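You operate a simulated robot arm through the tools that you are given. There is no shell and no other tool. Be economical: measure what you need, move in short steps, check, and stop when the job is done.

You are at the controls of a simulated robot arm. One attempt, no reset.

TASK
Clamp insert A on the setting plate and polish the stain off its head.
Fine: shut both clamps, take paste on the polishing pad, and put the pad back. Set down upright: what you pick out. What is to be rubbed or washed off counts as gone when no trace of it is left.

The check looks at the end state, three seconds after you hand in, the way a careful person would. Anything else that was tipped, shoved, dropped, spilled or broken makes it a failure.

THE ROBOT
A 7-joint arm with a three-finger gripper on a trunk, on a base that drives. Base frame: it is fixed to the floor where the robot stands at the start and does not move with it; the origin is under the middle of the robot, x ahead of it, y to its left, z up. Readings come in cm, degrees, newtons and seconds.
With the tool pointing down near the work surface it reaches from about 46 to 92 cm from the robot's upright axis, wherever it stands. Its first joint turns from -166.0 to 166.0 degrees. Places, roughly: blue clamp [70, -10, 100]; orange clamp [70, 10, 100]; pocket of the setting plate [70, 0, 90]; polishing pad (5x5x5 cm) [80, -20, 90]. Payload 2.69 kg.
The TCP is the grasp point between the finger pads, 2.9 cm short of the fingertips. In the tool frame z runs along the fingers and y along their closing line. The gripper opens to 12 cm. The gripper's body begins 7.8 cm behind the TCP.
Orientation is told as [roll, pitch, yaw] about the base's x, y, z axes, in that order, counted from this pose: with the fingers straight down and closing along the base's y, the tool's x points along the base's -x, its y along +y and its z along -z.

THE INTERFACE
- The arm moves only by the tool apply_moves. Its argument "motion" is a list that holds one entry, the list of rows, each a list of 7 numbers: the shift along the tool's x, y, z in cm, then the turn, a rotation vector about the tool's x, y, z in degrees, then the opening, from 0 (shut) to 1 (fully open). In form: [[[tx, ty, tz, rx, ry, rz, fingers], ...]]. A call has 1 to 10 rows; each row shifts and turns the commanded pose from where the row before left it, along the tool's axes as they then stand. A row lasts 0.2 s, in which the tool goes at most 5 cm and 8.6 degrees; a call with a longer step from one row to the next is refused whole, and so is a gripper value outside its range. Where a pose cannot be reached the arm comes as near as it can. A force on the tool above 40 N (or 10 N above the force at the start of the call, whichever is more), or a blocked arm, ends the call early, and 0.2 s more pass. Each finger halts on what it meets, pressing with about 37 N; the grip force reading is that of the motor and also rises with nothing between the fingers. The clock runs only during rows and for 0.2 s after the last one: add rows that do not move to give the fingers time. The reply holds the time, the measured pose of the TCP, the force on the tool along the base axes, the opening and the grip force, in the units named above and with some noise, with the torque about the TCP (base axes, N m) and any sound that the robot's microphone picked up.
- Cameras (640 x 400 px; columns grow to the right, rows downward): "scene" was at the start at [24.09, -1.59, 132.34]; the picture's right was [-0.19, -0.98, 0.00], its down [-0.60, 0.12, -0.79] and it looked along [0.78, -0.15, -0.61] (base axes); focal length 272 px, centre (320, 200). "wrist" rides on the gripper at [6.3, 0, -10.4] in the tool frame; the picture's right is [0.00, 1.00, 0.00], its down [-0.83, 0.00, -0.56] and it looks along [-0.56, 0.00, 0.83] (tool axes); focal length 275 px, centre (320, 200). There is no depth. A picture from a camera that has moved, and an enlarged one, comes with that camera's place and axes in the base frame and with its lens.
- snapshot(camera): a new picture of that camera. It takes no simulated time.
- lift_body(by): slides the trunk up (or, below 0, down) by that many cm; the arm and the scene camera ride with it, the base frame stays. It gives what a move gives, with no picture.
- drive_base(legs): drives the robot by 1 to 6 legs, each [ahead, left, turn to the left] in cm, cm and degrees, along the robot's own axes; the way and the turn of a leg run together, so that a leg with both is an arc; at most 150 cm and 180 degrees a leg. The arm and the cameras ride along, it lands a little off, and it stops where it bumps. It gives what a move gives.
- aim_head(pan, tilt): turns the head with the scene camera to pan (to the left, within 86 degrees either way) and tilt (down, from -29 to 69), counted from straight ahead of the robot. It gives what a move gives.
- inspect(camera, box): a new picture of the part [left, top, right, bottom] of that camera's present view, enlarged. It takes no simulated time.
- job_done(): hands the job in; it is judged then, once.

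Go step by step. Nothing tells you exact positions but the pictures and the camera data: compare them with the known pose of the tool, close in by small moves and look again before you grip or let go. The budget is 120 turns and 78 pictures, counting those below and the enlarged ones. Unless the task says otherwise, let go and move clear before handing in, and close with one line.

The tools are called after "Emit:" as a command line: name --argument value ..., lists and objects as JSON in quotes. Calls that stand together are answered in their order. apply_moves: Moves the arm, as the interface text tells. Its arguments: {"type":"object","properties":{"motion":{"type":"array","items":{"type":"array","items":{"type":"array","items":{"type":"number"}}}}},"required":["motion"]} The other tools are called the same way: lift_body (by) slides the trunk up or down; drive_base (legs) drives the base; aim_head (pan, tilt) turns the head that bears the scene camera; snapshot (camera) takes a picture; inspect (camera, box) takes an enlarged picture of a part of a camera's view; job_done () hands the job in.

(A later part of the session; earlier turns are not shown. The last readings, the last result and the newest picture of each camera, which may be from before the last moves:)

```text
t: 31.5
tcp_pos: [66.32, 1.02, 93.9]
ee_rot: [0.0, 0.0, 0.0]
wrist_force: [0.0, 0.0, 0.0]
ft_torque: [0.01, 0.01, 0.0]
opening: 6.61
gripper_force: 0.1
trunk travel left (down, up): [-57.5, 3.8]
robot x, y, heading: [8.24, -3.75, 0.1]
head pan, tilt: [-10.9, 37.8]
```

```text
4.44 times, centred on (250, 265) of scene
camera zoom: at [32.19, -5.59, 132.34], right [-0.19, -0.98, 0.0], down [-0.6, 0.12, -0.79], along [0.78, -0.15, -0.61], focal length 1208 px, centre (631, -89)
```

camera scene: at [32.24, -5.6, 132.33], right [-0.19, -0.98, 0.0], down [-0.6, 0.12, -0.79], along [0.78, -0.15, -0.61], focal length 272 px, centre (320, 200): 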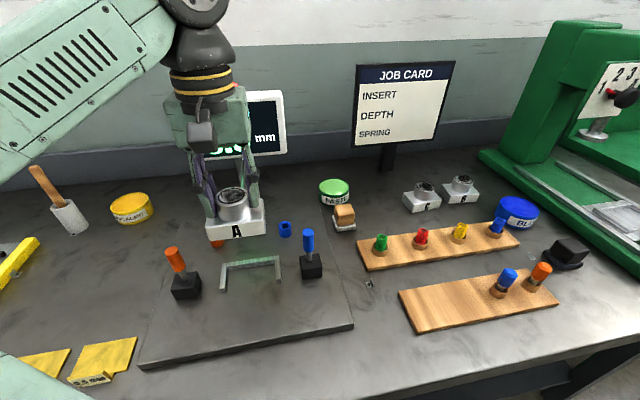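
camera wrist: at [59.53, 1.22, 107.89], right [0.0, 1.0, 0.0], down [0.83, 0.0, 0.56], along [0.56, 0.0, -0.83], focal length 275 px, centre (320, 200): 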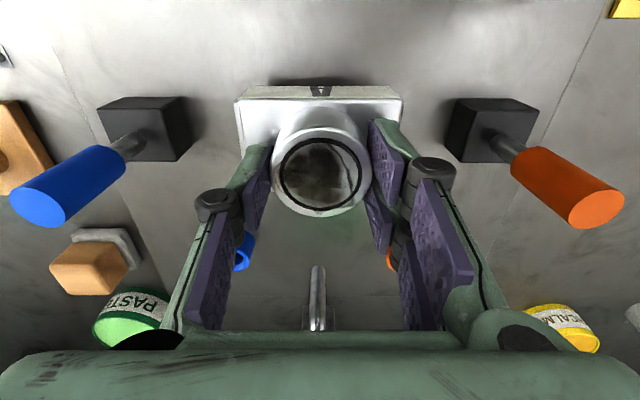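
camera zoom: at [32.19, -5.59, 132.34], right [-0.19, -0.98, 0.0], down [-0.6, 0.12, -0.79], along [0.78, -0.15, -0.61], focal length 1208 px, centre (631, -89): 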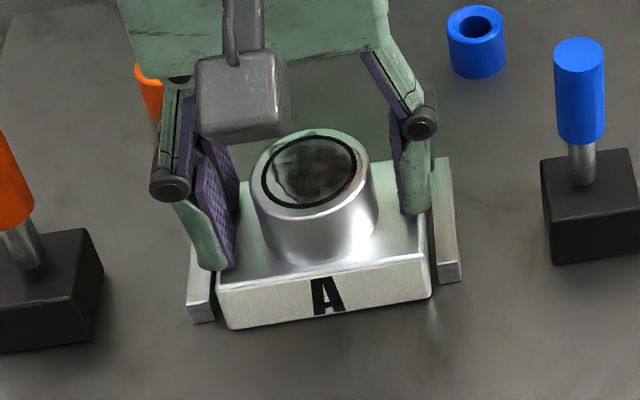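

Insert A sits in the pocket. Now raise, close the fingers, and go outside the blue handle to test which way it swings.

Emit:
apply_moves --motion '[[[0, 0, -3, 0, 0, 0, 0.55], [0, 0, -4, 0, 0, 0, 0.55], [0, 0, -4, 0, 0, 0, 0.3], [0, 0, -1, 0, 0, 0, 0], [0.5, -4, 0, 0, 0, 0, 0], [0.5, -4, 0, 0, 0, 0, 0], [0.5, -4, 0, 0, 0, 0, 0], [0.5, -3, 0, 0, 0, 0, 0], [0, 0, 0, 0, 0, 0, 0]]]'

Emit:
snapshot --camera "wrist"

Emit:
snapshot --camera "scene"

```text
t: 33.5
tcp_pos: [64.38, -14.27, 105.93]
ee_rot: [0.0, 0.1, 0.0]
wrist_force: [-1.0, 0.4, -0.7]
ft_torque: [-0.02, -0.01, -0.01]
opening: 0.02
gripper_force: 28.4
trunk travel left (down, up): [-57.5, 3.8]
robot x, y, heading: [8.44, -4.16, -0.2]
head pan, tilt: [-10.9, 37.8]
```

```text
38 pictures are left
camera wrist: at [57.99, -14.28, 116.42], right [0.0, 1.0, 0.0], down [0.83, 0.0, 0.56], along [0.56, 0.0, -0.83], focal length 275 px, centre (320, 200)
```

wrist: 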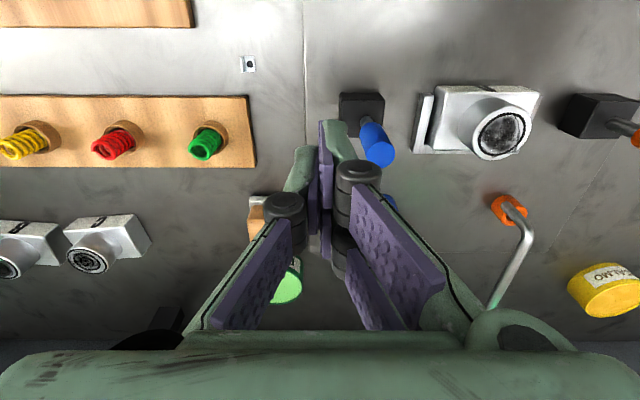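

```text
37 pictures are left
camera scene: at [32.19, -5.58, 132.34], right [-0.19, -0.98, 0.0], down [-0.6, 0.12, -0.79], along [0.78, -0.15, -0.61], focal length 272 px, centre (320, 200)
```

scene: 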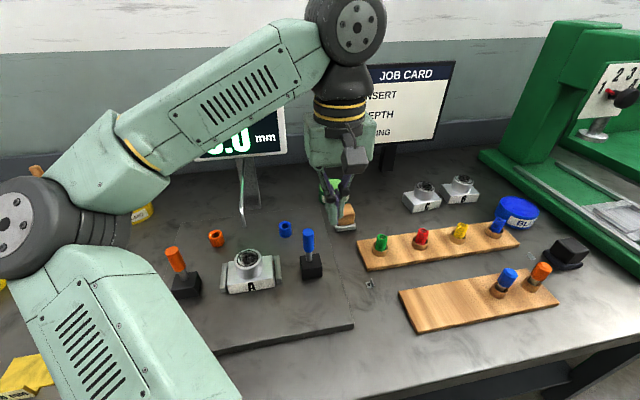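

Blue handle at about [64.9,-10.2], top ≈ 100.4. Lower the closed fingers beside it and nudge inward gently.

Emit:
apply_moves --motion '[[[-0.5, 0, 2, 0, 0, 0, 0], [0, 0, 2, 0, 0, 0, 0], [0, 0, 1.5, 0, 0, 0, 0], [0, 0.6, 0, 0, 0, 0, 0], [0, 0.6, 0, 0, 0, 0, 0], [0, 0.5, 0, 0, 0, 0, 0], [0, 0.4, 0, 0, 0, 0, 0], [0, 0.4, 0, 0, 0, 0, 0], [0, 0, 0, 0, 0, 0, 0]]]'

Emit:
inspect --camera "scene" --box '[220, 190, 380, 290]'

```text
t: 35.5
tcp_pos: [64.89, -11.56, 100.6]
ee_rot: [0.0, 0.1, 0.0]
wrist_force: [1.3, -2.6, 0.5]
ft_torque: [-0.09, -0.01, -0.04]
opening: 0.0
gripper_force: 28.7
trunk travel left (down, up): [-57.5, 3.8]
robot x, y, heading: [8.03, -4.06, -0.0]
head pan, tilt: [-10.9, 37.8]
```

```text
4.00 times, centred on (300, 240) of scene
camera zoom: at [32.19, -5.61, 132.34], right [-0.19, -0.98, 0.0], down [-0.6, 0.12, -0.79], along [0.78, -0.15, -0.61], focal length 1087 px, centre (400, 40)
```

zoom: 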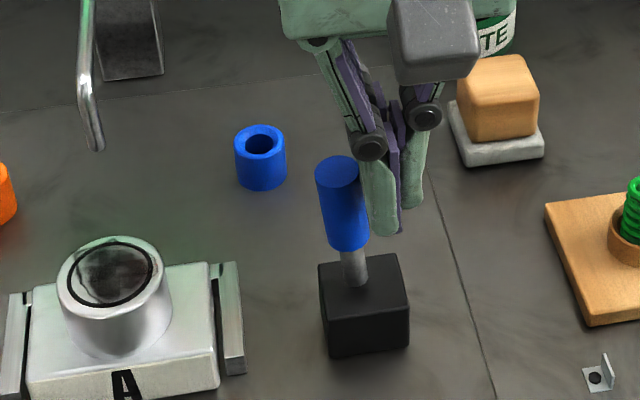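

The handle tilts inward easily (2.6 N). Keep pushing inward.

Emit:
apply_moves --motion '[[[0, 0.6, 0, 0, 0, 0, 0], [0, 0.6, 0, 0, 0, 0, 0], [0, 0.6, 0, 0, 0, 0, 0], [0, 0.6, 0.2, 0, 0, 0, 0], [0, 0.6, 0.2, 0, 0, 0, 0], [0, 0.6, 0.3, 0, 0, 0, 0], [0, 0, 0, 0, 0, 0, 0]]]'

Emit:
inspect --camera "scene" --box '[220, 190, 380, 290]'

```text
t: 37.1
tcp_pos: [64.76, -7.94, 99.7]
ee_rot: [0.1, 0.1, 0.1]
wrist_force: [0.3, -0.4, 1.5]
ft_torque: [0.0, -0.01, 0.07]
opening: 0.03
gripper_force: 28.7
trunk travel left (down, up): [-57.5, 3.8]
robot x, y, heading: [8.22, -4.02, -0.1]
head pan, tilt: [-10.9, 37.8]
```

```text
4.00 times, centred on (300, 240) of scene
camera zoom: at [32.2, -5.58, 132.34], right [-0.19, -0.98, 0.0], down [-0.6, 0.12, -0.79], along [0.78, -0.15, -0.61], focal length 1087 px, centre (400, 40)
```

zoom: 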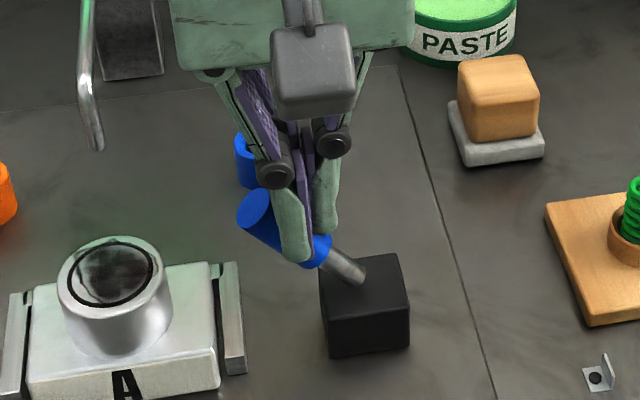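

Tilted well past 45°. Continue inward and downward.

Emit:
apply_moves --motion '[[[0, 0.5, 0.5, 0, 0, 0, 0], [0, 0.5, 0.5, 0, 0, 0, 0], [0, 0.4, 0.5, 0, 0, 0, 0], [0, 0.3, 0.5, 0, 0, 0, 0], [0, 0.2, 0.5, 0, 0, 0, 0], [0, 0, 0, 0, 0, 0, 0]]]'

Emit:
inspect --camera "scene" --box '[220, 190, 380, 290]'

```text
t: 38.5
tcp_pos: [64.88, -6.0, 97.33]
ee_rot: [0.0, 0.0, 0.0]
wrist_force: [-0.4, 0.7, -0.4]
ft_torque: [0.02, 0.01, 0.01]
opening: 0.01
gripper_force: 28.6
trunk travel left (down, up): [-57.5, 3.8]
robot x, y, heading: [8.19, -3.8, -0.2]
head pan, tilt: [-10.9, 37.8]
```

```text
4.00 times, centred on (300, 240) of scene
camera zoom: at [32.19, -5.59, 132.34], right [-0.19, -0.98, 0.0], down [-0.6, 0.12, -0.79], along [0.78, -0.15, -0.61], focal length 1087 px, centre (400, 40)
```

zoom: 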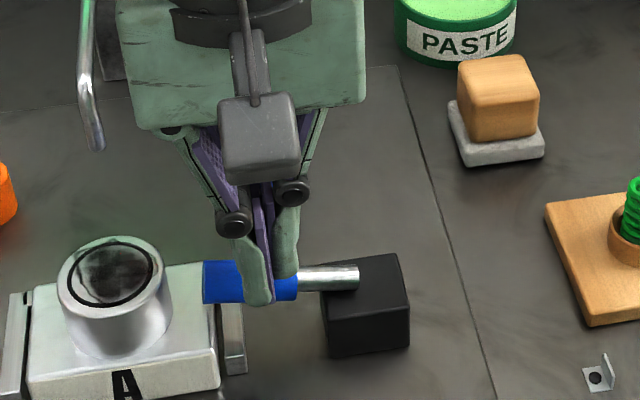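

The handle is now horizontal over the insert's edge. Press slightly to confirm the end stop.

Emit:
apply_moves --motion '[[[0, 0, 0.3, 0, 0, 0, 0], [0, 0, 0.3, 0, 0, 0, 0], [0, 0, 0.2, 0, 0, 0, 0], [0, 0, 0, 0, 0, 0, 0]]]'

```text
t: 39.5
tcp_pos: [64.69, -6.1, 96.45]
ee_rot: [0.0, -0.1, 0.0]
wrist_force: [0.6, -0.3, 0.0]
ft_torque: [0.0, 0.03, 0.0]
opening: 0.0
gripper_force: 28.3
trunk travel left (down, up): [-57.5, 3.8]
robot x, y, heading: [7.98, -3.98, -0.2]
head pan, tilt: [-10.9, 37.8]
```

Emit:
apply_moves --motion '[[[0, 0, 0.3, 0, 0, 0, 0], [0, 0, 0.3, 0, 0, 0, 0], [0, 0, 0.2, 0, 0, 0, 0], [0, 0, 0, 0, 0, 0, 0]]]'

Emit:
inspect --camera "scene" --box '[220, 190, 380, 290]'

```text
t: 40.5
tcp_pos: [64.82, -5.82, 95.86]
ee_rot: [-0.1, -0.2, 0.0]
wrist_force: [4.6, 0.8, 25.9]
ft_torque: [0.18, -0.4, -0.04]
opening: 0.0
gripper_force: 28.7
trunk travel left (down, up): [-57.5, 3.8]
robot x, y, heading: [8.04, -4.04, 0.0]
head pan, tilt: [-10.9, 37.8]
```

```text
4.00 times, centred on (300, 240) of scene
camera zoom: at [32.06, -5.58, 132.41], right [-0.19, -0.98, 0.0], down [-0.6, 0.12, -0.79], along [0.78, -0.15, -0.61], focal length 1087 px, centre (400, 40)
```

zoom: 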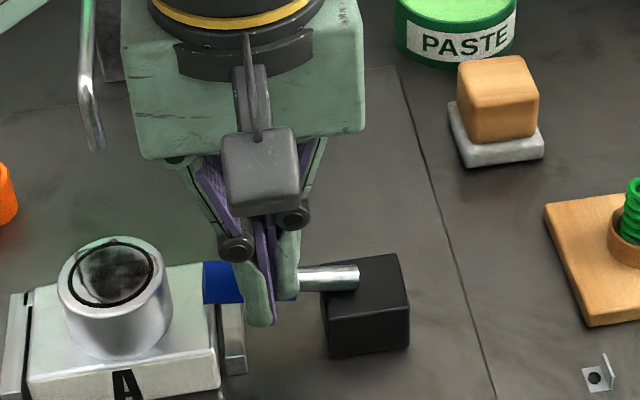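

Blue clamp hits a firm stop: shut. Now over to the outside of the orange handle (~[64.9, 11.3]).

Emit:
apply_moves --motion '[[[0, 0, -3, 0, 0, 0, 0], [0, 0, -4, 0, 0, 0, 0], [0, 0, -4, 0, 0, 0, 0], [0, 4.5, 0, 0, 0, 0, 0], [0, 4.5, 0, 0, 0, 0, 0], [0, 4.5, 0, 0, 0, 0, 0], [0, 4.5, 0, 0, 0, 0, 0], [0, 4.5, 0, 0, 0, 0, 0], [0, 0, 0, 0, 0, 0, 0]]]'

Emit:
snapshot --camera "wrist"

```text
t: 42.5
tcp_pos: [64.67, 16.61, 106.87]
ee_rot: [0.0, 0.0, 0.0]
wrist_force: [0.1, 0.8, -0.1]
ft_torque: [0.0, -0.01, 0.02]
opening: 0.0
gripper_force: 28.3
trunk travel left (down, up): [-57.5, 3.8]
robot x, y, heading: [8.21, -4.29, -0.2]
head pan, tilt: [-10.9, 37.8]
```

```text
32 pictures are left
camera wrist: at [58.33, 16.57, 117.31], right [0.0, 1.0, 0.0], down [0.83, 0.0, 0.56], along [0.56, 0.0, -0.83], focal length 275 px, centre (320, 200)
```

wrist: 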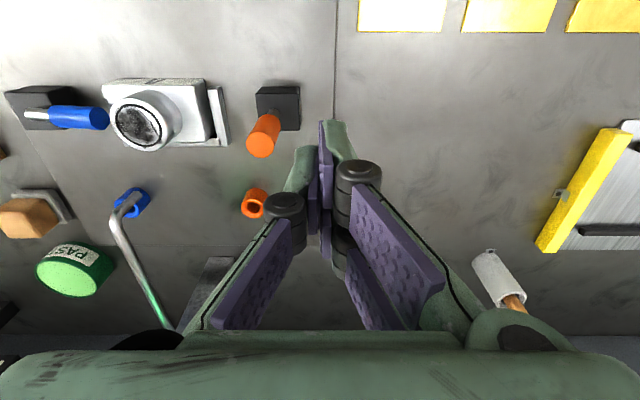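

Emit:
apply_moves --motion '[[[0, 0, 3, 0, 0, 0, 0], [0, 0, 3, 0, 0, 0, 0], [0, 0, 0.3, 0, 0, 0, 0], [0, -0.6, 0, 0, 0, 0, 0], [0, -0.6, 0, 0, 0, 0, 0], [0, -0.6, 0, 0, 0, 0, 0], [0, -0.6, 0, 0, 0, 0, 0], [0, -0.6, 0, 0, 0, 0, 0], [0, -0.6, 0, 0, 0, 0, 0], [0, 0, 0, 0, 0, 0, 0]]]'

Emit:
inspect --camera "scene" --box '[140, 190, 300, 290]'

```text
t: 44.7
tcp_pos: [64.71, 12.89, 100.38]
ee_rot: [0.0, 0.0, -0.1]
wrist_force: [-0.3, 1.1, -1.1]
ft_torque: [0.03, 0.04, -0.01]
opening: 0.0
gripper_force: 28.6
trunk travel left (down, up): [-57.5, 3.8]
robot x, y, heading: [8.27, -3.78, -0.1]
head pan, tilt: [-10.9, 37.8]
```

```text
4.00 times, centred on (220, 240) of scene
camera zoom: at [32.19, -5.58, 132.34], right [-0.19, -0.98, 0.0], down [-0.6, 0.12, -0.79], along [0.78, -0.15, -0.61], focal length 1087 px, centre (720, 40)
```

zoom: 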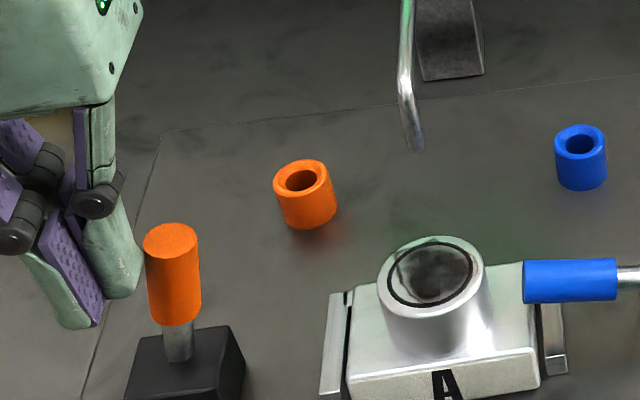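

Contact is just beginning. Push it inward.

Emit:
apply_moves --motion '[[[0, -0.6, 0, 0, 0, 0, 0], [0, -0.6, 0, 0, 0, 0, 0], [0, -0.6, 0, 0, 0, 0, 0], [0, -0.6, 0, 0, 0, 0, 0], [0, -0.6, 0.2, 0, 0, 0, 0], [0, -0.6, 0.3, 0, 0, 0, 0], [0, -0.6, 0.4, 0, 0, 0, 0], [0, -0.3, 0.4, 0, 0, 0, 0], [0, 0, 0, 0, 0, 0, 0]]]'

Emit:
inspect --camera "scene" --box '[140, 190, 300, 290]'

```text
t: 46.7
tcp_pos: [64.69, 8.24, 99.14]
ee_rot: [0.0, 0.0, -0.1]
wrist_force: [-8.5, -0.8, 0.8]
ft_torque: [-0.07, 0.16, -0.1]
opening: 0.04
gripper_force: 29.0
trunk travel left (down, up): [-57.5, 3.8]
robot x, y, heading: [8.12, -3.86, -0.2]
head pan, tilt: [-10.9, 37.8]
```

```text
4.00 times, centred on (220, 240) of scene
camera zoom: at [32.12, -5.61, 132.37], right [-0.19, -0.98, 0.0], down [-0.6, 0.12, -0.79], along [0.78, -0.15, -0.61], focal length 1087 px, centre (720, 40)
```

zoom: 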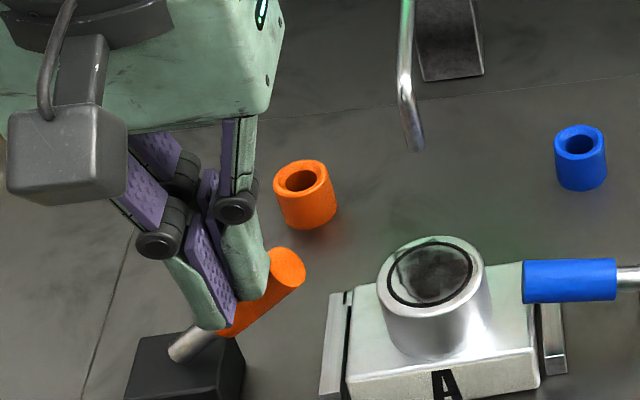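

The fingers slide along the near side of the handle; shift slightly forward and press from above.

Emit:
apply_moves --motion '[[[0, 0.5, -1.2, 0, 0, 0, 0], [-0.8, 0, 0, 0, 0, 0, 0], [0, -0.7, 0.2, 0, 0, 0, 0], [0, -0.6, 0.5, 0, 0, 0, 0], [0, -0.5, 0.5, 0, 0, 0, 0], [0, -0.3, 0.6, 0, 0, 0, 0], [0, 0, 0.6, 0, 0, 0, 0], [0, 0, 0.6, 0, 0, 0, 0], [0, 0, 0, 0, 0, 0, 0]]]'

Emit:
inspect --camera "scene" --box '[140, 190, 300, 290]'

```text
t: 48.7
tcp_pos: [65.39, 6.9, 97.34]
ee_rot: [0.0, -0.1, 0.0]
wrist_force: [0.2, 0.0, 0.3]
ft_torque: [0.01, 0.0, 0.02]
opening: 0.03
gripper_force: 28.2
trunk travel left (down, up): [-57.5, 3.8]
robot x, y, heading: [8.14, -4.2, -0.2]
head pan, tilt: [-10.9, 37.8]
```

```text
4.00 times, centred on (220, 240) of scene
camera zoom: at [32.19, -5.59, 132.34], right [-0.19, -0.98, 0.0], down [-0.6, 0.12, -0.79], along [0.78, -0.15, -0.61], focal length 1087 px, centre (720, 40)
```

zoom: 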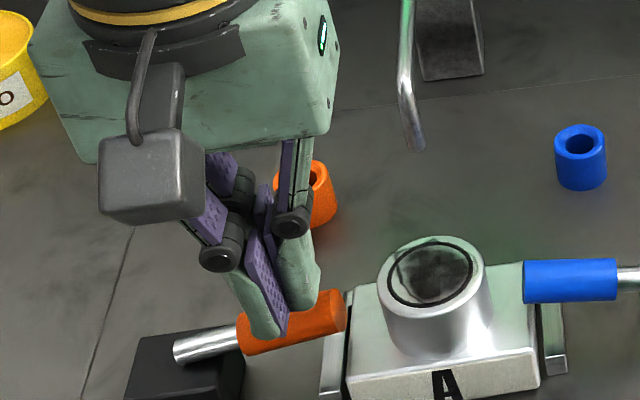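

Nearly horizontal. Press down to the stop.

Emit:
apply_moves --motion '[[[0, 0, 0.4, 0, 0, 0, 0], [0, 0, 0.4, 0, 0, 0, 0], [0, 0, 0.3, 0, 0, 0, 0], [0, 0, 0.3, 0, 0, 0, 0], [0, 0, 0.2, 0, 0, 0, 0], [0, 0, 0, 0, 0, 0, 0]]]'

Emit:
inspect --camera "scene" --box '[140, 190, 300, 290]'

```text
t: 50.0
tcp_pos: [65.52, 6.74, 96.16]
ee_rot: [0.0, -0.7, 0.0]
wrist_force: [-5.5, 0.1, 21.8]
ft_torque: [-0.19, 0.02, -0.06]
opening: 0.01
gripper_force: 28.3
trunk travel left (down, up): [-57.5, 3.8]
robot x, y, heading: [8.25, -3.95, -0.2]
head pan, tilt: [-10.9, 37.8]
stopped in row 6: the force on the tool passed its limit at 42 N (the readings are from after the stop); the commanded pose is now the measured one
```

```text
4.00 times, centred on (220, 240) of scene
camera zoom: at [32.0, -5.61, 132.39], right [-0.19, -0.98, 0.0], down [-0.6, 0.12, -0.79], along [0.78, -0.15, -0.61], focal length 1087 px, centre (720, 40)
```

zoom: 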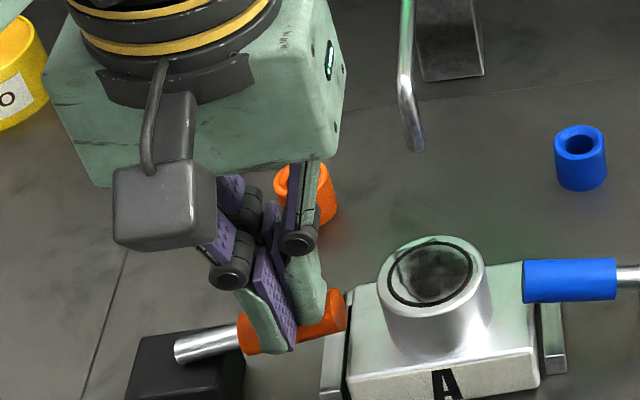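

Both clamps are shut on firm stops. Now go to the pad: up, sideways first (avoiding the metal rod), then forward.

Emit:
apply_moves --motion '[[[0, 0, -4, 0, 0, 0, 0], [0, 0, -4, 0, 0, 0, 0.2], [0, -4.6, -1.5, 0, 0, 0, 0.5], [0, -4.6, 0, 0, 0, 0, 0.6], [0, -4.6, 0, 0, 0, 0, 0.6], [0, -4.6, 0, 0, 0, 0, 0.6], [0, -4.6, 0, 0, 0, 0, 0.6], [-2, -4.2, 0, 0, 0, 0, 0.6], [-4, -0.5, 0, 0, 0, 0, 0.6], [-4.5, 0, 0, 0, 0, 0, 0.6]]]'

Emit:
apply_moves --motion '[[[-2.5, 0, 2, 0, 0, 0, 0.6], [0, 0, 2, 0, 0, 0, 0.6], [0, 0, 0, 0, 0, 0, 0.6]]]'

Emit:
snapshot --camera "wrist"

Emit:
inspect --camera "scene" --box '[200, 150, 360, 270]'

```text
t: 52.2
tcp_pos: [76.21, -21.22, 105.49]
ee_rot: [-0.1, -0.4, 0.2]
wrist_force: [0.0, -0.1, 0.2]
ft_torque: [0.0, 0.01, 0.0]
opening: 7.2
gripper_force: 0.0
trunk travel left (down, up): [-57.5, 3.8]
robot x, y, heading: [7.99, -4.19, -0.0]
head pan, tilt: [-10.9, 37.8]
```

```text
t: 53.0
tcp_pos: [78.84, -20.94, 101.49]
ee_rot: [-0.1, -0.4, 0.1]
wrist_force: [0.2, -0.1, 0.4]
ft_torque: [0.02, 0.03, 0.01]
opening: 7.2
gripper_force: 0.1
trunk travel left (down, up): [-57.5, 3.8]
robot x, y, heading: [8.37, -4.14, 0.3]
head pan, tilt: [-10.9, 37.8]
```

```text
27 pictures are left
camera wrist: at [72.36, -20.96, 111.97], right [-0.01, 1.0, 0.0], down [0.83, 0.01, 0.56], along [0.56, 0.0, -0.83], focal length 275 px, centre (320, 200)
```

wrist: 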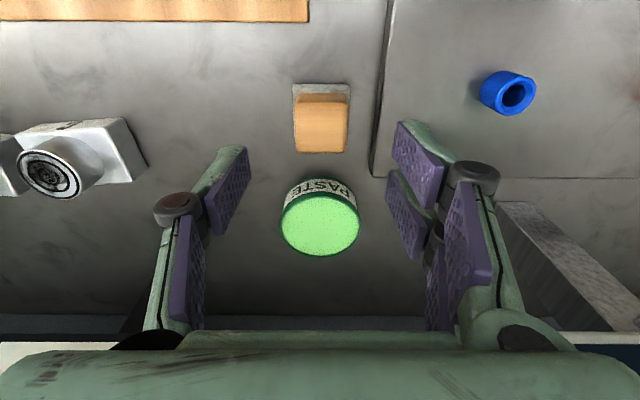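

```text
3.33 times, centred on (280, 210) of scene
camera zoom: at [32.2, -5.59, 132.35], right [-0.19, -0.98, 0.0], down [-0.6, 0.12, -0.79], along [0.78, -0.15, -0.61], focal length 906 px, centre (453, 167)
```

zoom: 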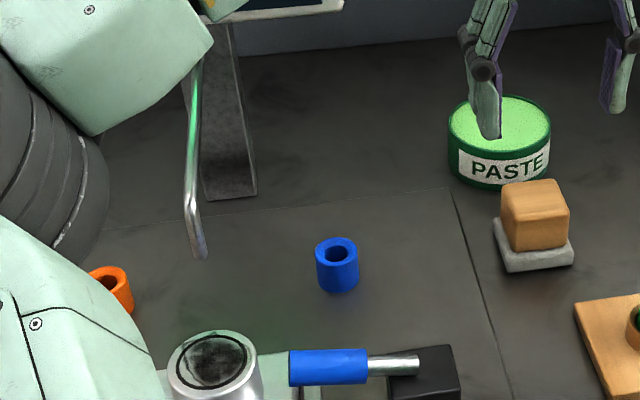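

Pad at ≈[79.9,-20.8], top ≈ 91.5; paste centre ≈[90,-20.8], top ≈ 90.3. Descend around the pad.

Emit:
apply_moves --motion '[[[-1.0, 0.15, 1.5, 0, 0.4, 0, 0.6], [0, 0, 2, 0, 0, 0, 0.6], [0, 0, 2, 0, 0, 0, 0.6], [0, 0, 1.5, 0, 0, 0, 0.6], [0, 0, 0.8, 0, 0, 0, 0.6], [0, 0, 0, 0, 0, 0, 0.6]]]'

Emit:
snapshot --camera "wrist"

Emit:
inspect --camera "scene" --box '[300, 160, 400, 240]'

```text
t: 54.4
tcp_pos: [79.67, -20.83, 93.8]
ee_rot: [0.0, 0.0, 0.1]
wrist_force: [0.3, 0.1, 0.2]
ft_torque: [0.0, 0.01, -0.02]
opening: 7.21
gripper_force: 0.1
trunk travel left (down, up): [-57.5, 3.8]
robot x, y, heading: [8.12, -4.02, -0.3]
head pan, tilt: [-10.9, 37.8]
```

```text
25 pictures are left
camera wrist: at [73.32, -20.84, 104.35], right [-0.01, 1.0, 0.0], down [0.83, 0.01, 0.56], along [0.56, 0.0, -0.83], focal length 275 px, centre (320, 200)
```

wrist: 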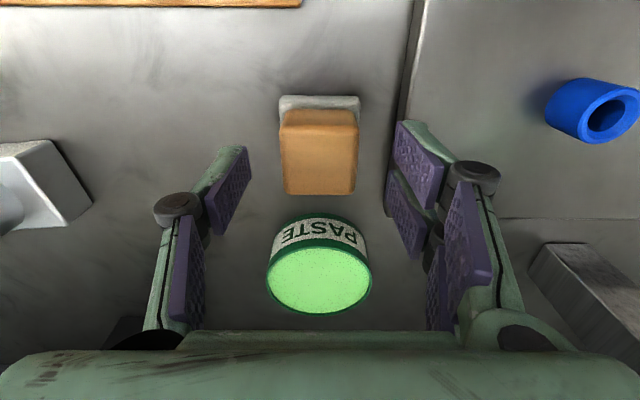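

```text
5.00 times, centred on (350, 200) of scene
camera zoom: at [32.2, -5.59, 132.34], right [-0.19, -0.98, 0.0], down [-0.6, 0.12, -0.79], along [0.78, -0.15, -0.61], focal length 1359 px, centre (170, 200)
```

zoom: 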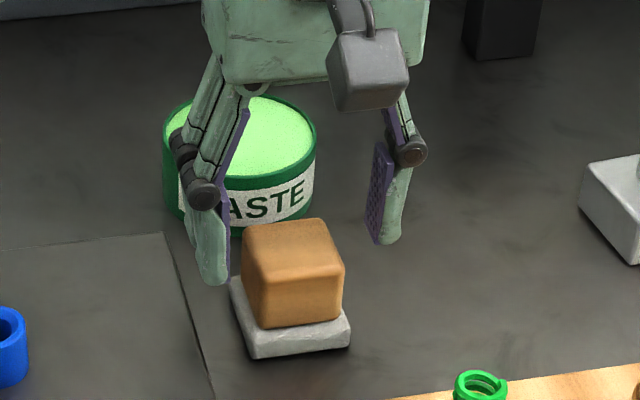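

Aligned. Lower ~2 cm and close on the wood.

Emit:
apply_moves --motion '[[[0, 0, 1, 0, 0, 0, 0.6], [0, 0, 0.6, 0, 0, 0, 0.6], [0, 0, 0.3, 0, 0, 0, 0.6], [0, 0, 0, 0, 0, 0, 0.3], [0, 0, 0, 0, 0, 0, 0], [0, 0, 0, 0, 0, 0, 0], [0, 0, 0, 0, 0, 0, 0], [0, 0, 0, 0, 0, 0, 0]]]'

```text
t: 56.2
tcp_pos: [79.68, -20.79, 91.87]
ee_rot: [-0.1, 0.0, 0.1]
wrist_force: [-0.1, 0.0, -0.3]
ft_torque: [-0.02, 0.0, 0.03]
opening: 4.1
gripper_force: 36.8
trunk travel left (down, up): [-57.5, 3.8]
robot x, y, heading: [8.19, -4.27, -0.2]
head pan, tilt: [-10.9, 37.8]
```

Gripped (4.1 cm). Home pose noted: TCP [79.7,-20.8,91.9]. Lift and check what came along.

Emit:
apply_moves --motion '[[[0, 0, -0.5, 0, 0, 0, 0], [0, 0, -1.5, 0, 0, 0, 0], [0, 0, -2, 0, 0, 0, 0], [0, 0, -2, 0, 0, 0, 0], [0, 0, -1, 0, 0, 0, 0], [0, 0, 0, 0, 0, 0, 0]]]'

Emit:
inspect --camera "scene" --box '[300, 150, 400, 230]'

Emit:
snapshot --camera "wrist"

```text
t: 57.6
tcp_pos: [79.65, -20.76, 99.0]
ee_rot: [-0.1, 0.0, 0.1]
wrist_force: [0.6, 0.5, -0.9]
ft_torque: [0.02, 0.0, 0.02]
opening: 4.11
gripper_force: 37.2
trunk travel left (down, up): [-57.5, 3.8]
robot x, y, heading: [8.21, -3.9, 0.1]
head pan, tilt: [-10.9, 37.8]
```

```text
5.00 times, centred on (350, 190) of scene
camera zoom: at [32.21, -5.59, 132.34], right [-0.19, -0.98, 0.0], down [-0.6, 0.12, -0.79], along [0.78, -0.15, -0.61], focal length 1359 px, centre (170, 250)
```

zoom: 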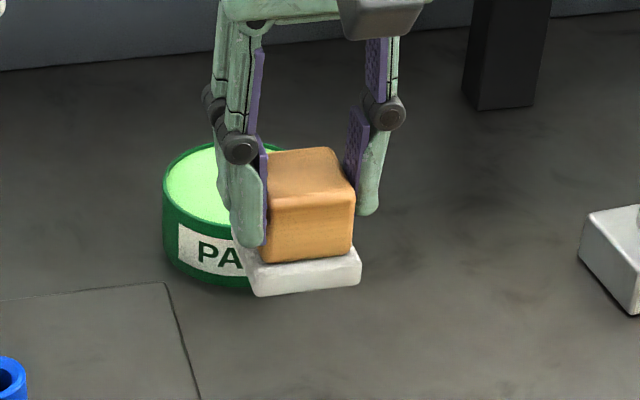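

```text
22 pictures are left
camera wrist: at [73.26, -20.76, 109.53], right [-0.01, 1.0, 0.0], down [0.83, 0.01, 0.56], along [0.56, 0.0, -0.83], focal length 275 px, centre (320, 200)
```

wrist: 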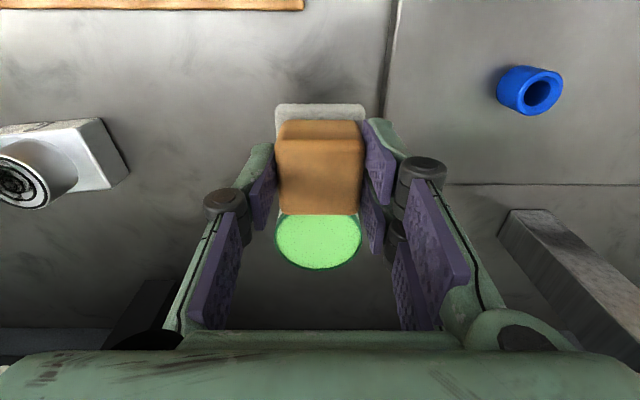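

The pad with its felt underside is held. Now move over the paste and lower gently.

Emit:
apply_moves --motion '[[[-3.5, -0.1, 0, 0, 0, 0, 0], [-3.5, 0, 0, 0, 0, 0, 0], [-3.5, 0, 0, 0, 0, 0, 0], [0, 0, 1, 0, 0, 0, 0], [0, 0, 0.8, 0, 0, 0, 0], [0, 0, 0, 0, 0, 0, 0]]]'

Emit:
inspect --camera "scene" --box '[300, 140, 400, 220]'

```text
t: 59.0
tcp_pos: [90.19, -20.88, 97.04]
ee_rot: [0.0, 0.0, 0.1]
wrist_force: [-1.1, -0.5, -1.8]
ft_torque: [0.0, 0.03, 0.03]
opening: 4.14
gripper_force: 36.5
trunk travel left (down, up): [-57.5, 3.8]
robot x, y, heading: [8.53, -3.87, 0.1]
head pan, tilt: [-10.9, 37.8]
```

```text
5.00 times, centred on (350, 180) of scene
camera zoom: at [32.21, -5.59, 132.34], right [-0.19, -0.98, 0.0], down [-0.6, 0.12, -0.79], along [0.78, -0.15, -0.61], focal length 1359 px, centre (170, 300)
```

zoom: 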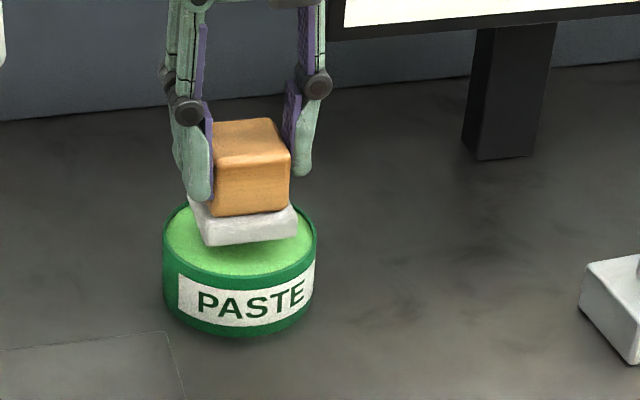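

Centred over the paste. Lower until contact.

Emit:
apply_moves --motion '[[[0, 0, 0.5, 0, 0, 0, 0], [0, 0, 0.4, 0, 0, 0, 0], [0, 0, 0.3, 0, 0, 0, 0], [0, 0, 0.2, 0, 0, 0, 0], [0, 0, 0, 0, 0, 0, 0]]]'

```text
t: 60.2
tcp_pos: [90.29, -20.77, 95.83]
ee_rot: [-0.1, 0.1, 0.2]
wrist_force: [0.2, 1.1, -1.0]
ft_torque: [0.03, 0.0, -0.01]
opening: 4.12
gripper_force: 37.4
trunk travel left (down, up): [-57.5, 3.8]
robot x, y, heading: [8.39, -4.21, -0.1]
head pan, tilt: [-10.9, 37.8]
```

Emit:
apply_moves --motion '[[[0, 0, 0.25, 0, 0, 0, 0], [0, 0, 0.2, 0, 0, 0, 0], [0, 0, 0.2, 0, 0, 0, 0], [0, 0, 0, 0, 0, 0, 0]]]'

Emit:
inspect --camera "scene" --box '[300, 140, 400, 220]'

```text
t: 61.3
tcp_pos: [90.24, -20.8, 95.78]
ee_rot: [-0.3, -0.6, 0.0]
wrist_force: [-5.5, 2.6, 15.3]
ft_torque: [0.19, 0.69, -0.06]
opening: 4.15
gripper_force: 37.2
trunk travel left (down, up): [-57.5, 3.8]
robot x, y, heading: [8.08, -3.7, 0.1]
head pan, tilt: [-10.9, 37.8]
stopped in row 4: the force on the tool passed its limit at 41 N (the readings are from after the stop); the commanded pose is now the measured one
```

```text
5.00 times, centred on (350, 180) of scene
camera zoom: at [32.02, -5.52, 132.36], right [-0.19, -0.98, 0.0], down [-0.6, 0.12, -0.79], along [0.78, -0.15, -0.61], focal length 1359 px, centre (170, 300)
```

zoom: 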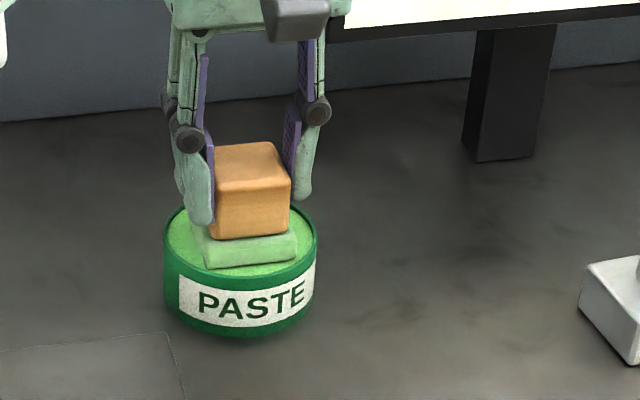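

The felt is green: paste taken. Lift, level the tool, retract, and carry to above insert A.

Emit:
apply_moves --motion '[[[0, 0, -1, -0.3, 0.6, 0, 0], [0, 0, -3, 0, 0, 0, 0], [0, 0, -3.5, 0, 0, 0, 0], [4.5, 0, -1, 0, 0, 0, 0], [4.8, 0, 0, 0, 0, 0, 0], [4.8, 0, 0, 0, 0, 0, 0], [4.8, 0, 0, 0, 0, 0, 0], [4.8, 0, 0, 0, 0, 0, 0], [0, 4.5, 0, 0, 0, 0, 0], [0, 4.5, 0, 0, 0, 0, 0]]]'

Emit:
apply_moves --motion '[[[0, 4.5, 0, 0, 0, 0, 0], [0, 4.5, 0, 0, 0, 0, 0], [0, 3.9, 0, 0, 0, 0, 0], [0, 0, 0, 0, 0, 0, 0]]]'

Emit:
snapshot --camera "wrist"

Emit:
inspect --camera "scene" --box '[160, 170, 340, 305]'

```text
t: 63.5
tcp_pos: [66.59, -11.78, 103.9]
ee_rot: [-0.1, 0.2, 0.1]
wrist_force: [0.3, 0.6, -0.4]
ft_torque: [0.0, 0.02, -0.01]
opening: 4.12
gripper_force: 37.3
trunk travel left (down, up): [-57.5, 3.8]
robot x, y, heading: [7.71, -4.02, 0.1]
head pan, tilt: [-10.9, 37.8]
```

```text
t: 64.5
tcp_pos: [66.68, 1.23, 104.1]
ee_rot: [0.1, 0.1, 0.1]
wrist_force: [-0.7, -0.2, -1.8]
ft_torque: [0.04, -0.04, 0.0]
opening: 4.11
gripper_force: 36.8
trunk travel left (down, up): [-57.5, 3.8]
robot x, y, heading: [7.76, -4.28, -0.1]
head pan, tilt: [-10.9, 37.8]
```

```text
19 pictures are left
camera wrist: at [60.41, 1.12, 114.7], right [-0.01, 1.0, 0.0], down [0.83, 0.0, 0.55], along [0.55, 0.0, -0.83], focal length 275 px, centre (320, 200)
```

wrist: 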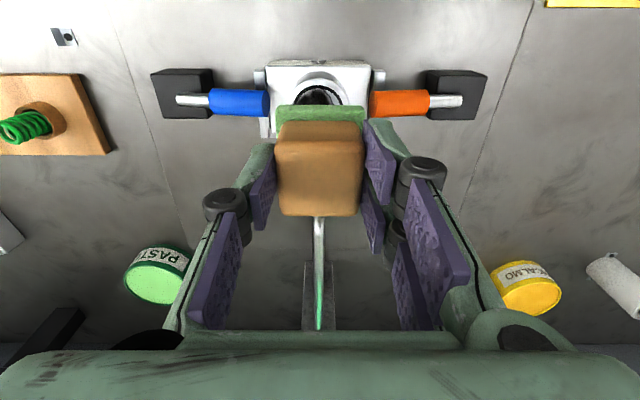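

```text
2.96 times, centred on (250, 238) of scene
camera zoom: at [32.22, -5.59, 132.34], right [-0.19, -0.98, 0.0], down [-0.6, 0.12, -0.79], along [0.78, -0.15, -0.61], focal length 806 px, centre (527, 89)
```

zoom: 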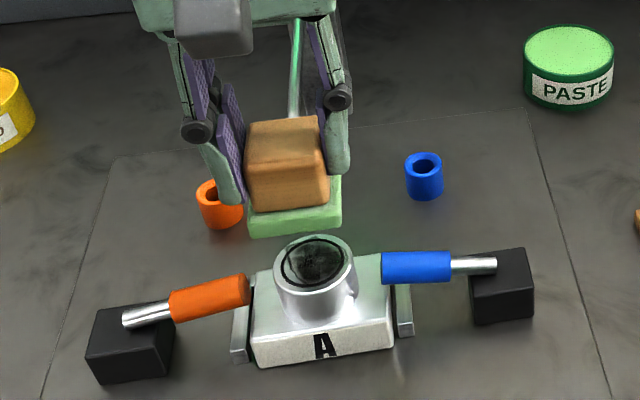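

Both clamps lie over the insert's edges. Align over the head at ≈[66.2,1.0] and descend.

Emit:
apply_moves --motion '[[[0.4, -0.2, 1.5, 0, 0, 0, 0], [0, 0, 1.5, 0, 0, 0, 0], [0, 0, 1, 0, 0, 0, 0], [0, 0, 0.3, 0, 0, 0, 0], [0, 0, 0.3, 0, 0, 0, 0], [0, 0, 0.3, 0, 0, 0, 0], [0, 0, 0, 0, 0, 0, 0]]]'

Emit:
inspect --camera "scene" --box '[160, 170, 340, 305]'

```text
t: 65.9
tcp_pos: [65.95, 0.8, 99.89]
ee_rot: [-0.1, -0.3, 0.2]
wrist_force: [-6.7, -0.8, 22.2]
ft_torque: [-0.01, 0.41, -0.11]
opening: 4.16
gripper_force: 37.1
trunk travel left (down, up): [-57.5, 3.8]
robot x, y, heading: [8.09, -4.13, -0.0]
head pan, tilt: [-10.9, 37.8]
stopped in row 6: the force on the tool passed its limit at 43 N (the readings are from after the stop); the commanded pose is now the measured one
```

```text
2.96 times, centred on (250, 238) of scene
camera zoom: at [32.0, -5.59, 132.41], right [-0.19, -0.98, 0.0], down [-0.6, 0.12, -0.79], along [0.78, -0.15, -0.61], focal length 806 px, centre (527, 89)
```

zoom: 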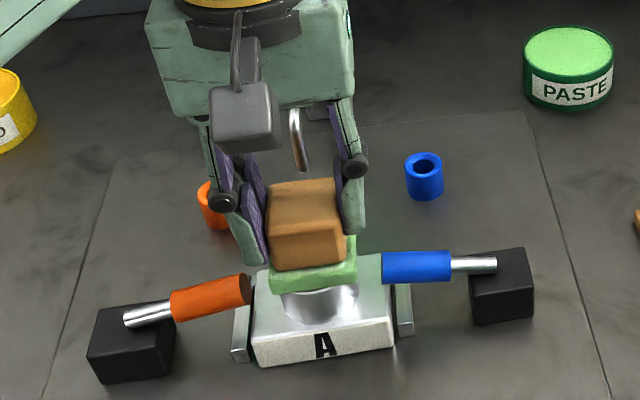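

Pad is on the head with pressure. Rub with small strokes.

Emit:
apply_moves --motion '[[[0, 0, -0.03, 0, 0.2, 0, 0], [-0.8, 0, 0, 0, 0, 0, 0], [0.8, 0, 0, 0, 0, 0, 0], [0.8, 0, 0, 0, 0, 0, 0], [-0.8, 0, 0, 0, 0, 0, 0], [0, 0.8, 0, 0, 0, 0, 0], [0, -0.8, 0, 0, 0, 0, 0], [0, -0.8, 0, 0, 0, 0, 0], [0, 0.8, 0, 0, 0, 0, 0], [0, 0, 0, 0, 0, 0, 0]]]'

```text
t: 68.1
tcp_pos: [66.28, 0.77, 99.73]
ee_rot: [-0.1, 0.1, 0.1]
wrist_force: [0.2, -11.1, 21.9]
ft_torque: [-0.4, -0.1, -0.06]
opening: 4.14
gripper_force: 36.8
trunk travel left (down, up): [-57.5, 3.8]
robot x, y, heading: [7.94, -4.28, -0.3]
head pan, tilt: [-10.9, 37.8]
```

Good contact (~22 N). Another set of strokes.

Emit:
apply_moves --motion '[[[-0.9, 0, 0, 0, 0, 0, 0], [0.9, 0.9, 0, 0, 0, 0, 0], [0.9, -0.9, 0, 0, 0, 0, 0], [-0.9, -0.9, 0, 0, 0, 0, 0], [-0.9, 0.9, 0, 0, 0, 0, 0], [0.9, 0.9, 0, 0, 0, 0, 0], [0.9, -0.9, 0, 0, 0, 0, 0], [-0.9, -0.9, 0, 0, 0, 0, 0], [0, 0.9, 0, 0, 0, 0, 0], [0, 0, 0, 0, 0, 0, 0]]]'

Emit:
apply_moves --motion '[[[-1.2, 0, 0, 0, 0, 0, 0], [1.2, 1, 0, 0, 0, 0, 0], [1.2, -1, 0, 0, 0, 0, 0], [-1.2, -1, 0, 0, 0, 0, 0], [-1.2, 1, 0, 0, 0, 0, 0], [1.2, 1, 0, 0, 0, 0, 0], [1.2, -1, 0, 0, 0, 0, 0], [-1.2, -1, 0, 0, 0, 0, 0], [0, 1, 0, 0, 0, 0, 0], [0, 0, 0, 0, 0, 0, 0]]]'

Emit:
apply_moves --motion '[[[0, 0, -1.5, 0, 0, 0, 0], [0, 0, -3, 0, 0, 0, 0], [0.5, -4.5, 0, 0, 0, 0, 0], [0, -4.5, 0, 0, 0, 0, 0], [0, -2, 0, 0, 0, 0, 0], [0, 0, 0, 0, 0, 0, 0]]]'

Emit:
inspect --camera "scene" --box '[190, 200, 310, 300]'

```text
t: 69.5
tcp_pos: [66.56, 1.32, 99.76]
ee_rot: [-0.5, -0.5, 0.1]
wrist_force: [-3.0, -3.4, 16.9]
ft_torque: [0.12, 0.47, 0.07]
opening: 4.12
gripper_force: 36.0
trunk travel left (down, up): [-57.5, 3.8]
robot x, y, heading: [8.19, -3.82, 0.0]
head pan, tilt: [-10.9, 37.8]
stopped in row 6: the force on the tool passed its limit at 42 N (the readings are from after the stop); the commanded pose is now the measured one
```

```text
t: 71.7
tcp_pos: [66.5, 1.02, 99.71]
ee_rot: [-0.3, -0.5, 0.0]
wrist_force: [-1.4, -11.1, 22.9]
ft_torque: [-0.36, 0.33, 0.16]
opening: 4.14
gripper_force: 36.9
trunk travel left (down, up): [-57.5, 3.8]
robot x, y, heading: [8.23, -3.97, 0.0]
head pan, tilt: [-10.9, 37.8]
```

```text
t: 73.1
tcp_pos: [66.08, -9.62, 104.37]
ee_rot: [-0.4, -0.5, 0.1]
wrist_force: [-0.3, -0.4, -0.4]
ft_torque: [-0.03, 0.02, -0.01]
opening: 4.13
gripper_force: 36.7
trunk travel left (down, up): [-57.5, 3.8]
robot x, y, heading: [7.83, -4.02, -0.2]
head pan, tilt: [-10.9, 37.8]
```

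```text
4.00 times, centred on (250, 250) of scene
camera zoom: at [32.22, -5.66, 132.34], right [-0.19, -0.98, 0.0], down [-0.6, 0.12, -0.79], along [0.78, -0.15, -0.61], focal length 1087 px, centre (600, 0)
```

zoom: 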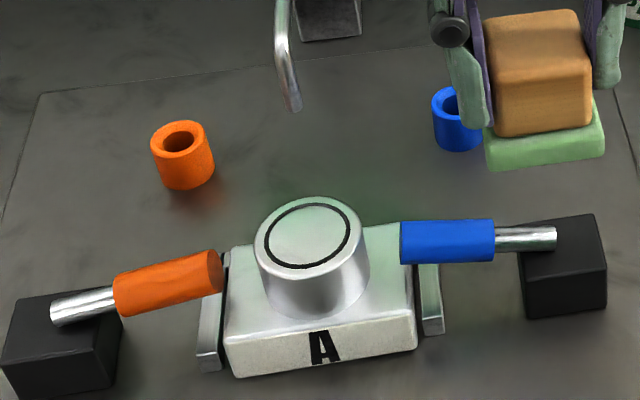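

The stain appears gone. Zoom closely to be sure.

Emit:
inspect --camera "scene" --box '[244, 244, 292, 274]'

Emit:
snapshot --camera "wrist"

```text
13.33 times, centred on (268, 259) of scene
camera zoom: at [32.22, -5.66, 132.34], right [-0.19, -0.98, 0.0], down [-0.6, 0.12, -0.79], along [0.78, -0.15, -0.61], focal length 3625 px, centre (1013, -587)
```

zoom: 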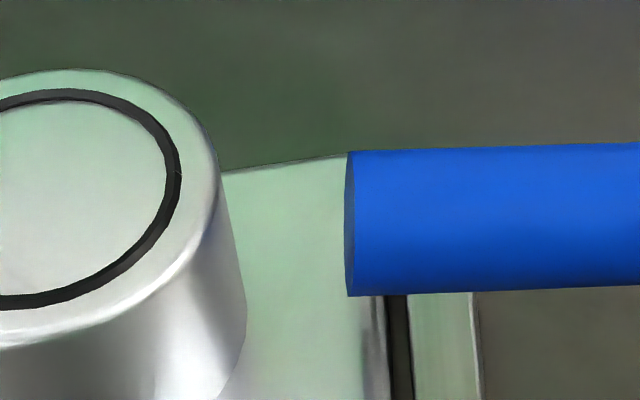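

```text
14 pictures are left
camera wrist: at [59.62, -9.58, 114.83], right [-0.01, 1.0, -0.01], down [0.83, 0.01, 0.56], along [0.56, 0.0, -0.83], focal length 275 px, centre (320, 200)
```

wrist: 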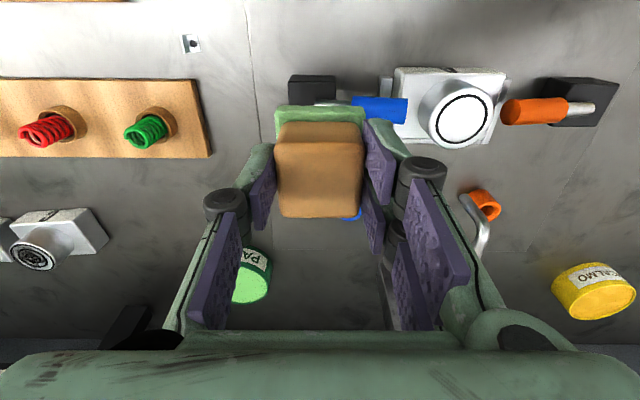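

Emit:
inspect --camera "scene" --box '[244, 240, 308, 280]'

Emit:
inspect --camera "wrist" --box '[416, 70, 512, 150]'

```text
10.00 times, centred on (276, 260) of scene
camera zoom: at [32.22, -5.66, 132.34], right [-0.19, -0.98, 0.0], down [-0.6, 0.12, -0.79], along [0.78, -0.15, -0.61], focal length 2718 px, centre (760, -400)
```

zoom: 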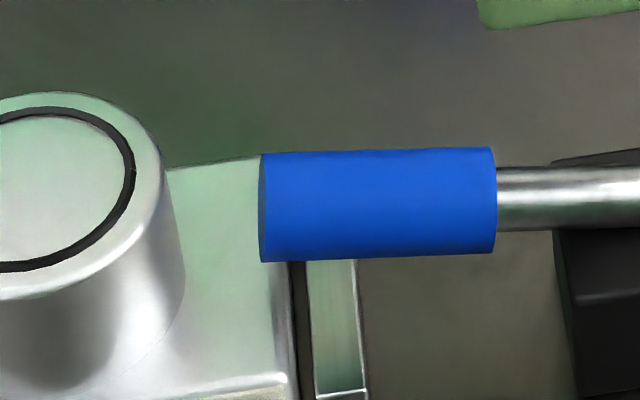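

```text
5.00 times, centred on (464, 110) of wrist
camera zoom: at [59.62, -9.58, 114.83], right [-0.01, 1.0, -0.01], down [0.83, 0.01, 0.56], along [0.56, 0.0, -0.83], focal length 1376 px, centre (-400, 650)
```

zoom: 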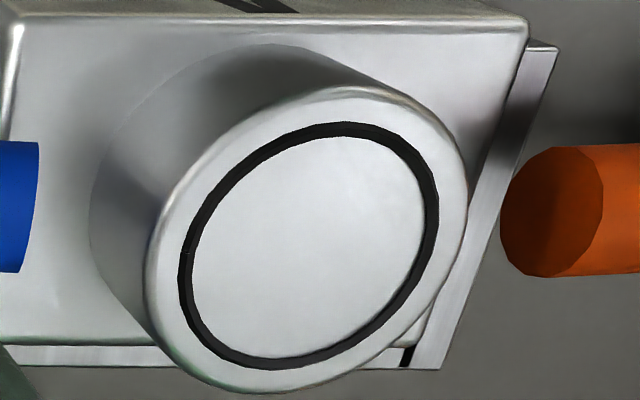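

The head is spotless; only its own groove ring remains. Now carry the pad back to its place.

Emit:
apply_moves --motion '[[[0, -3.8, 0, -0.4, 0.5, 0, 0], [0, -3.8, 0, 0, 0, 0, 0], [0, -3.6, 0, 0, 0, 0, 0], [-4.5, 0, 0, 0, 0, 0, 0], [-4.5, 0, 0, 0, 0, 0, 0], [-4.6, 0, 0, 0, 0, 0, 0], [0, 0, 3, 0, 0, 0, 0], [0, 0, 3, 0, 0, 0, 0], [0, 0, 2, 0, 0, 0, 0], [0, 0, 0, 0, 0, 0, 0]]]'

Emit:
inspect --camera "scene" --box '[300, 160, 400, 240]'

```text
t: 75.3
tcp_pos: [79.64, -20.91, 96.18]
ee_rot: [0.0, 0.1, 0.0]
wrist_force: [0.1, 0.7, -1.4]
ft_torque: [0.0, 0.05, 0.01]
opening: 4.13
gripper_force: 36.9
trunk travel left (down, up): [-57.5, 3.8]
robot x, y, heading: [8.18, -4.08, 0.0]
head pan, tilt: [-10.9, 37.8]
```

```text
5.00 times, centred on (350, 200) of scene
camera zoom: at [32.22, -5.66, 132.34], right [-0.19, -0.98, 0.0], down [-0.6, 0.12, -0.79], along [0.78, -0.15, -0.61], focal length 1359 px, centre (170, 200)
```

zoom: 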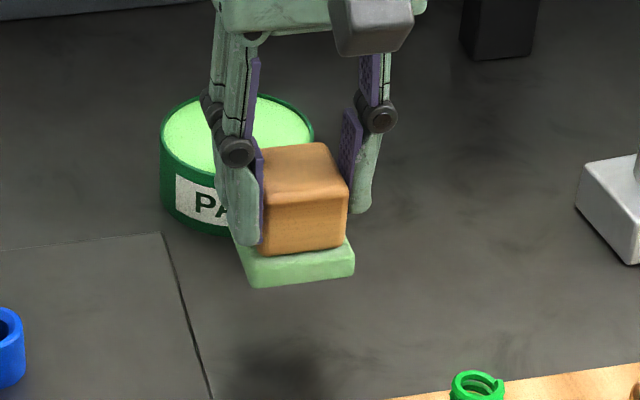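

Emit:
apply_moves --motion '[[[0, 0.1, 1.2, 0, 0, 0, 0], [0, 0, 1.2, 0, 0, 0, 0], [0, 0, 0.8, 0, 0, 0, 0], [0, 0, 0.5, 0, 0, 0, 0], [0, 0, 0.25, 0, 0, 0, 0], [0, 0, 0, 0, 0, 0, 0]]]'

Emit:
inspect --camera "scene" --box '[300, 160, 400, 240]'

```text
t: 76.7
tcp_pos: [79.65, -20.68, 92.23]
ee_rot: [0.0, 0.1, 0.0]
wrist_force: [0.3, -1.0, -0.7]
ft_torque: [-0.01, -0.02, 0.0]
opening: 4.15
gripper_force: 37.1
trunk travel left (down, up): [-57.5, 3.8]
robot x, y, heading: [8.63, -3.8, -0.2]
head pan, tilt: [-10.9, 37.8]
```

```text
5.00 times, centred on (350, 200) of scene
camera zoom: at [32.22, -5.66, 132.34], right [-0.19, -0.98, 0.0], down [-0.6, 0.12, -0.79], along [0.78, -0.15, -0.61], focal length 1359 px, centre (170, 200)
```

zoom: 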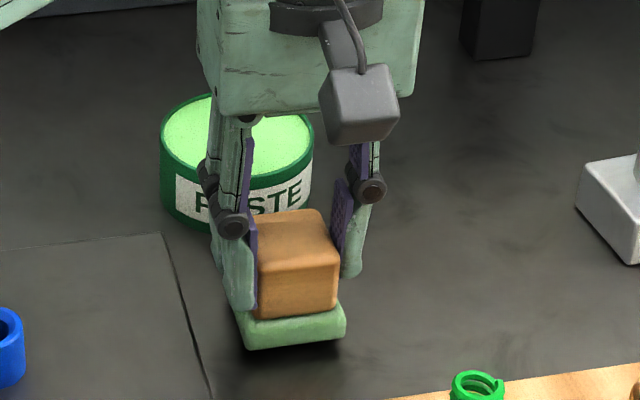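

Almost down. Lower until weight/force changes.

Emit:
apply_moves --motion '[[[0, 0, 0.15, 0, 0, 0, 0], [0, 0, 0.15, 0, 0, 0, 0], [0, 0, 0.1, 0, 0, 0, 0], [0, 0, 0, 0, 0, 0, 0]]]'

```text
t: 77.7
tcp_pos: [79.8, -20.82, 91.89]
ee_rot: [0.0, 0.0, 0.1]
wrist_force: [-0.7, 0.2, -0.2]
ft_torque: [-0.01, 0.04, -0.01]
opening: 4.13
gripper_force: 37.4
trunk travel left (down, up): [-57.5, 3.8]
robot x, y, heading: [8.24, -4.05, 0.1]
head pan, tilt: [-10.9, 37.8]
```

Emit:
apply_moves --motion '[[[0, 0, 0.08, 0, 0, 0, 0], [0, 0, 0.07, 0, 0, 0, 0], [0, 0, 0, 0, 0, 0, 0]]]'

```text
t: 78.5
tcp_pos: [79.72, -20.77, 91.69]
ee_rot: [-0.1, 0.0, 0.2]
wrist_force: [1.0, -1.0, 1.7]
ft_torque: [-0.13, -0.1, -0.02]
opening: 4.11
gripper_force: 36.9
trunk travel left (down, up): [-57.5, 3.8]
robot x, y, heading: [7.99, -3.8, -0.1]
head pan, tilt: [-10.9, 37.8]
```

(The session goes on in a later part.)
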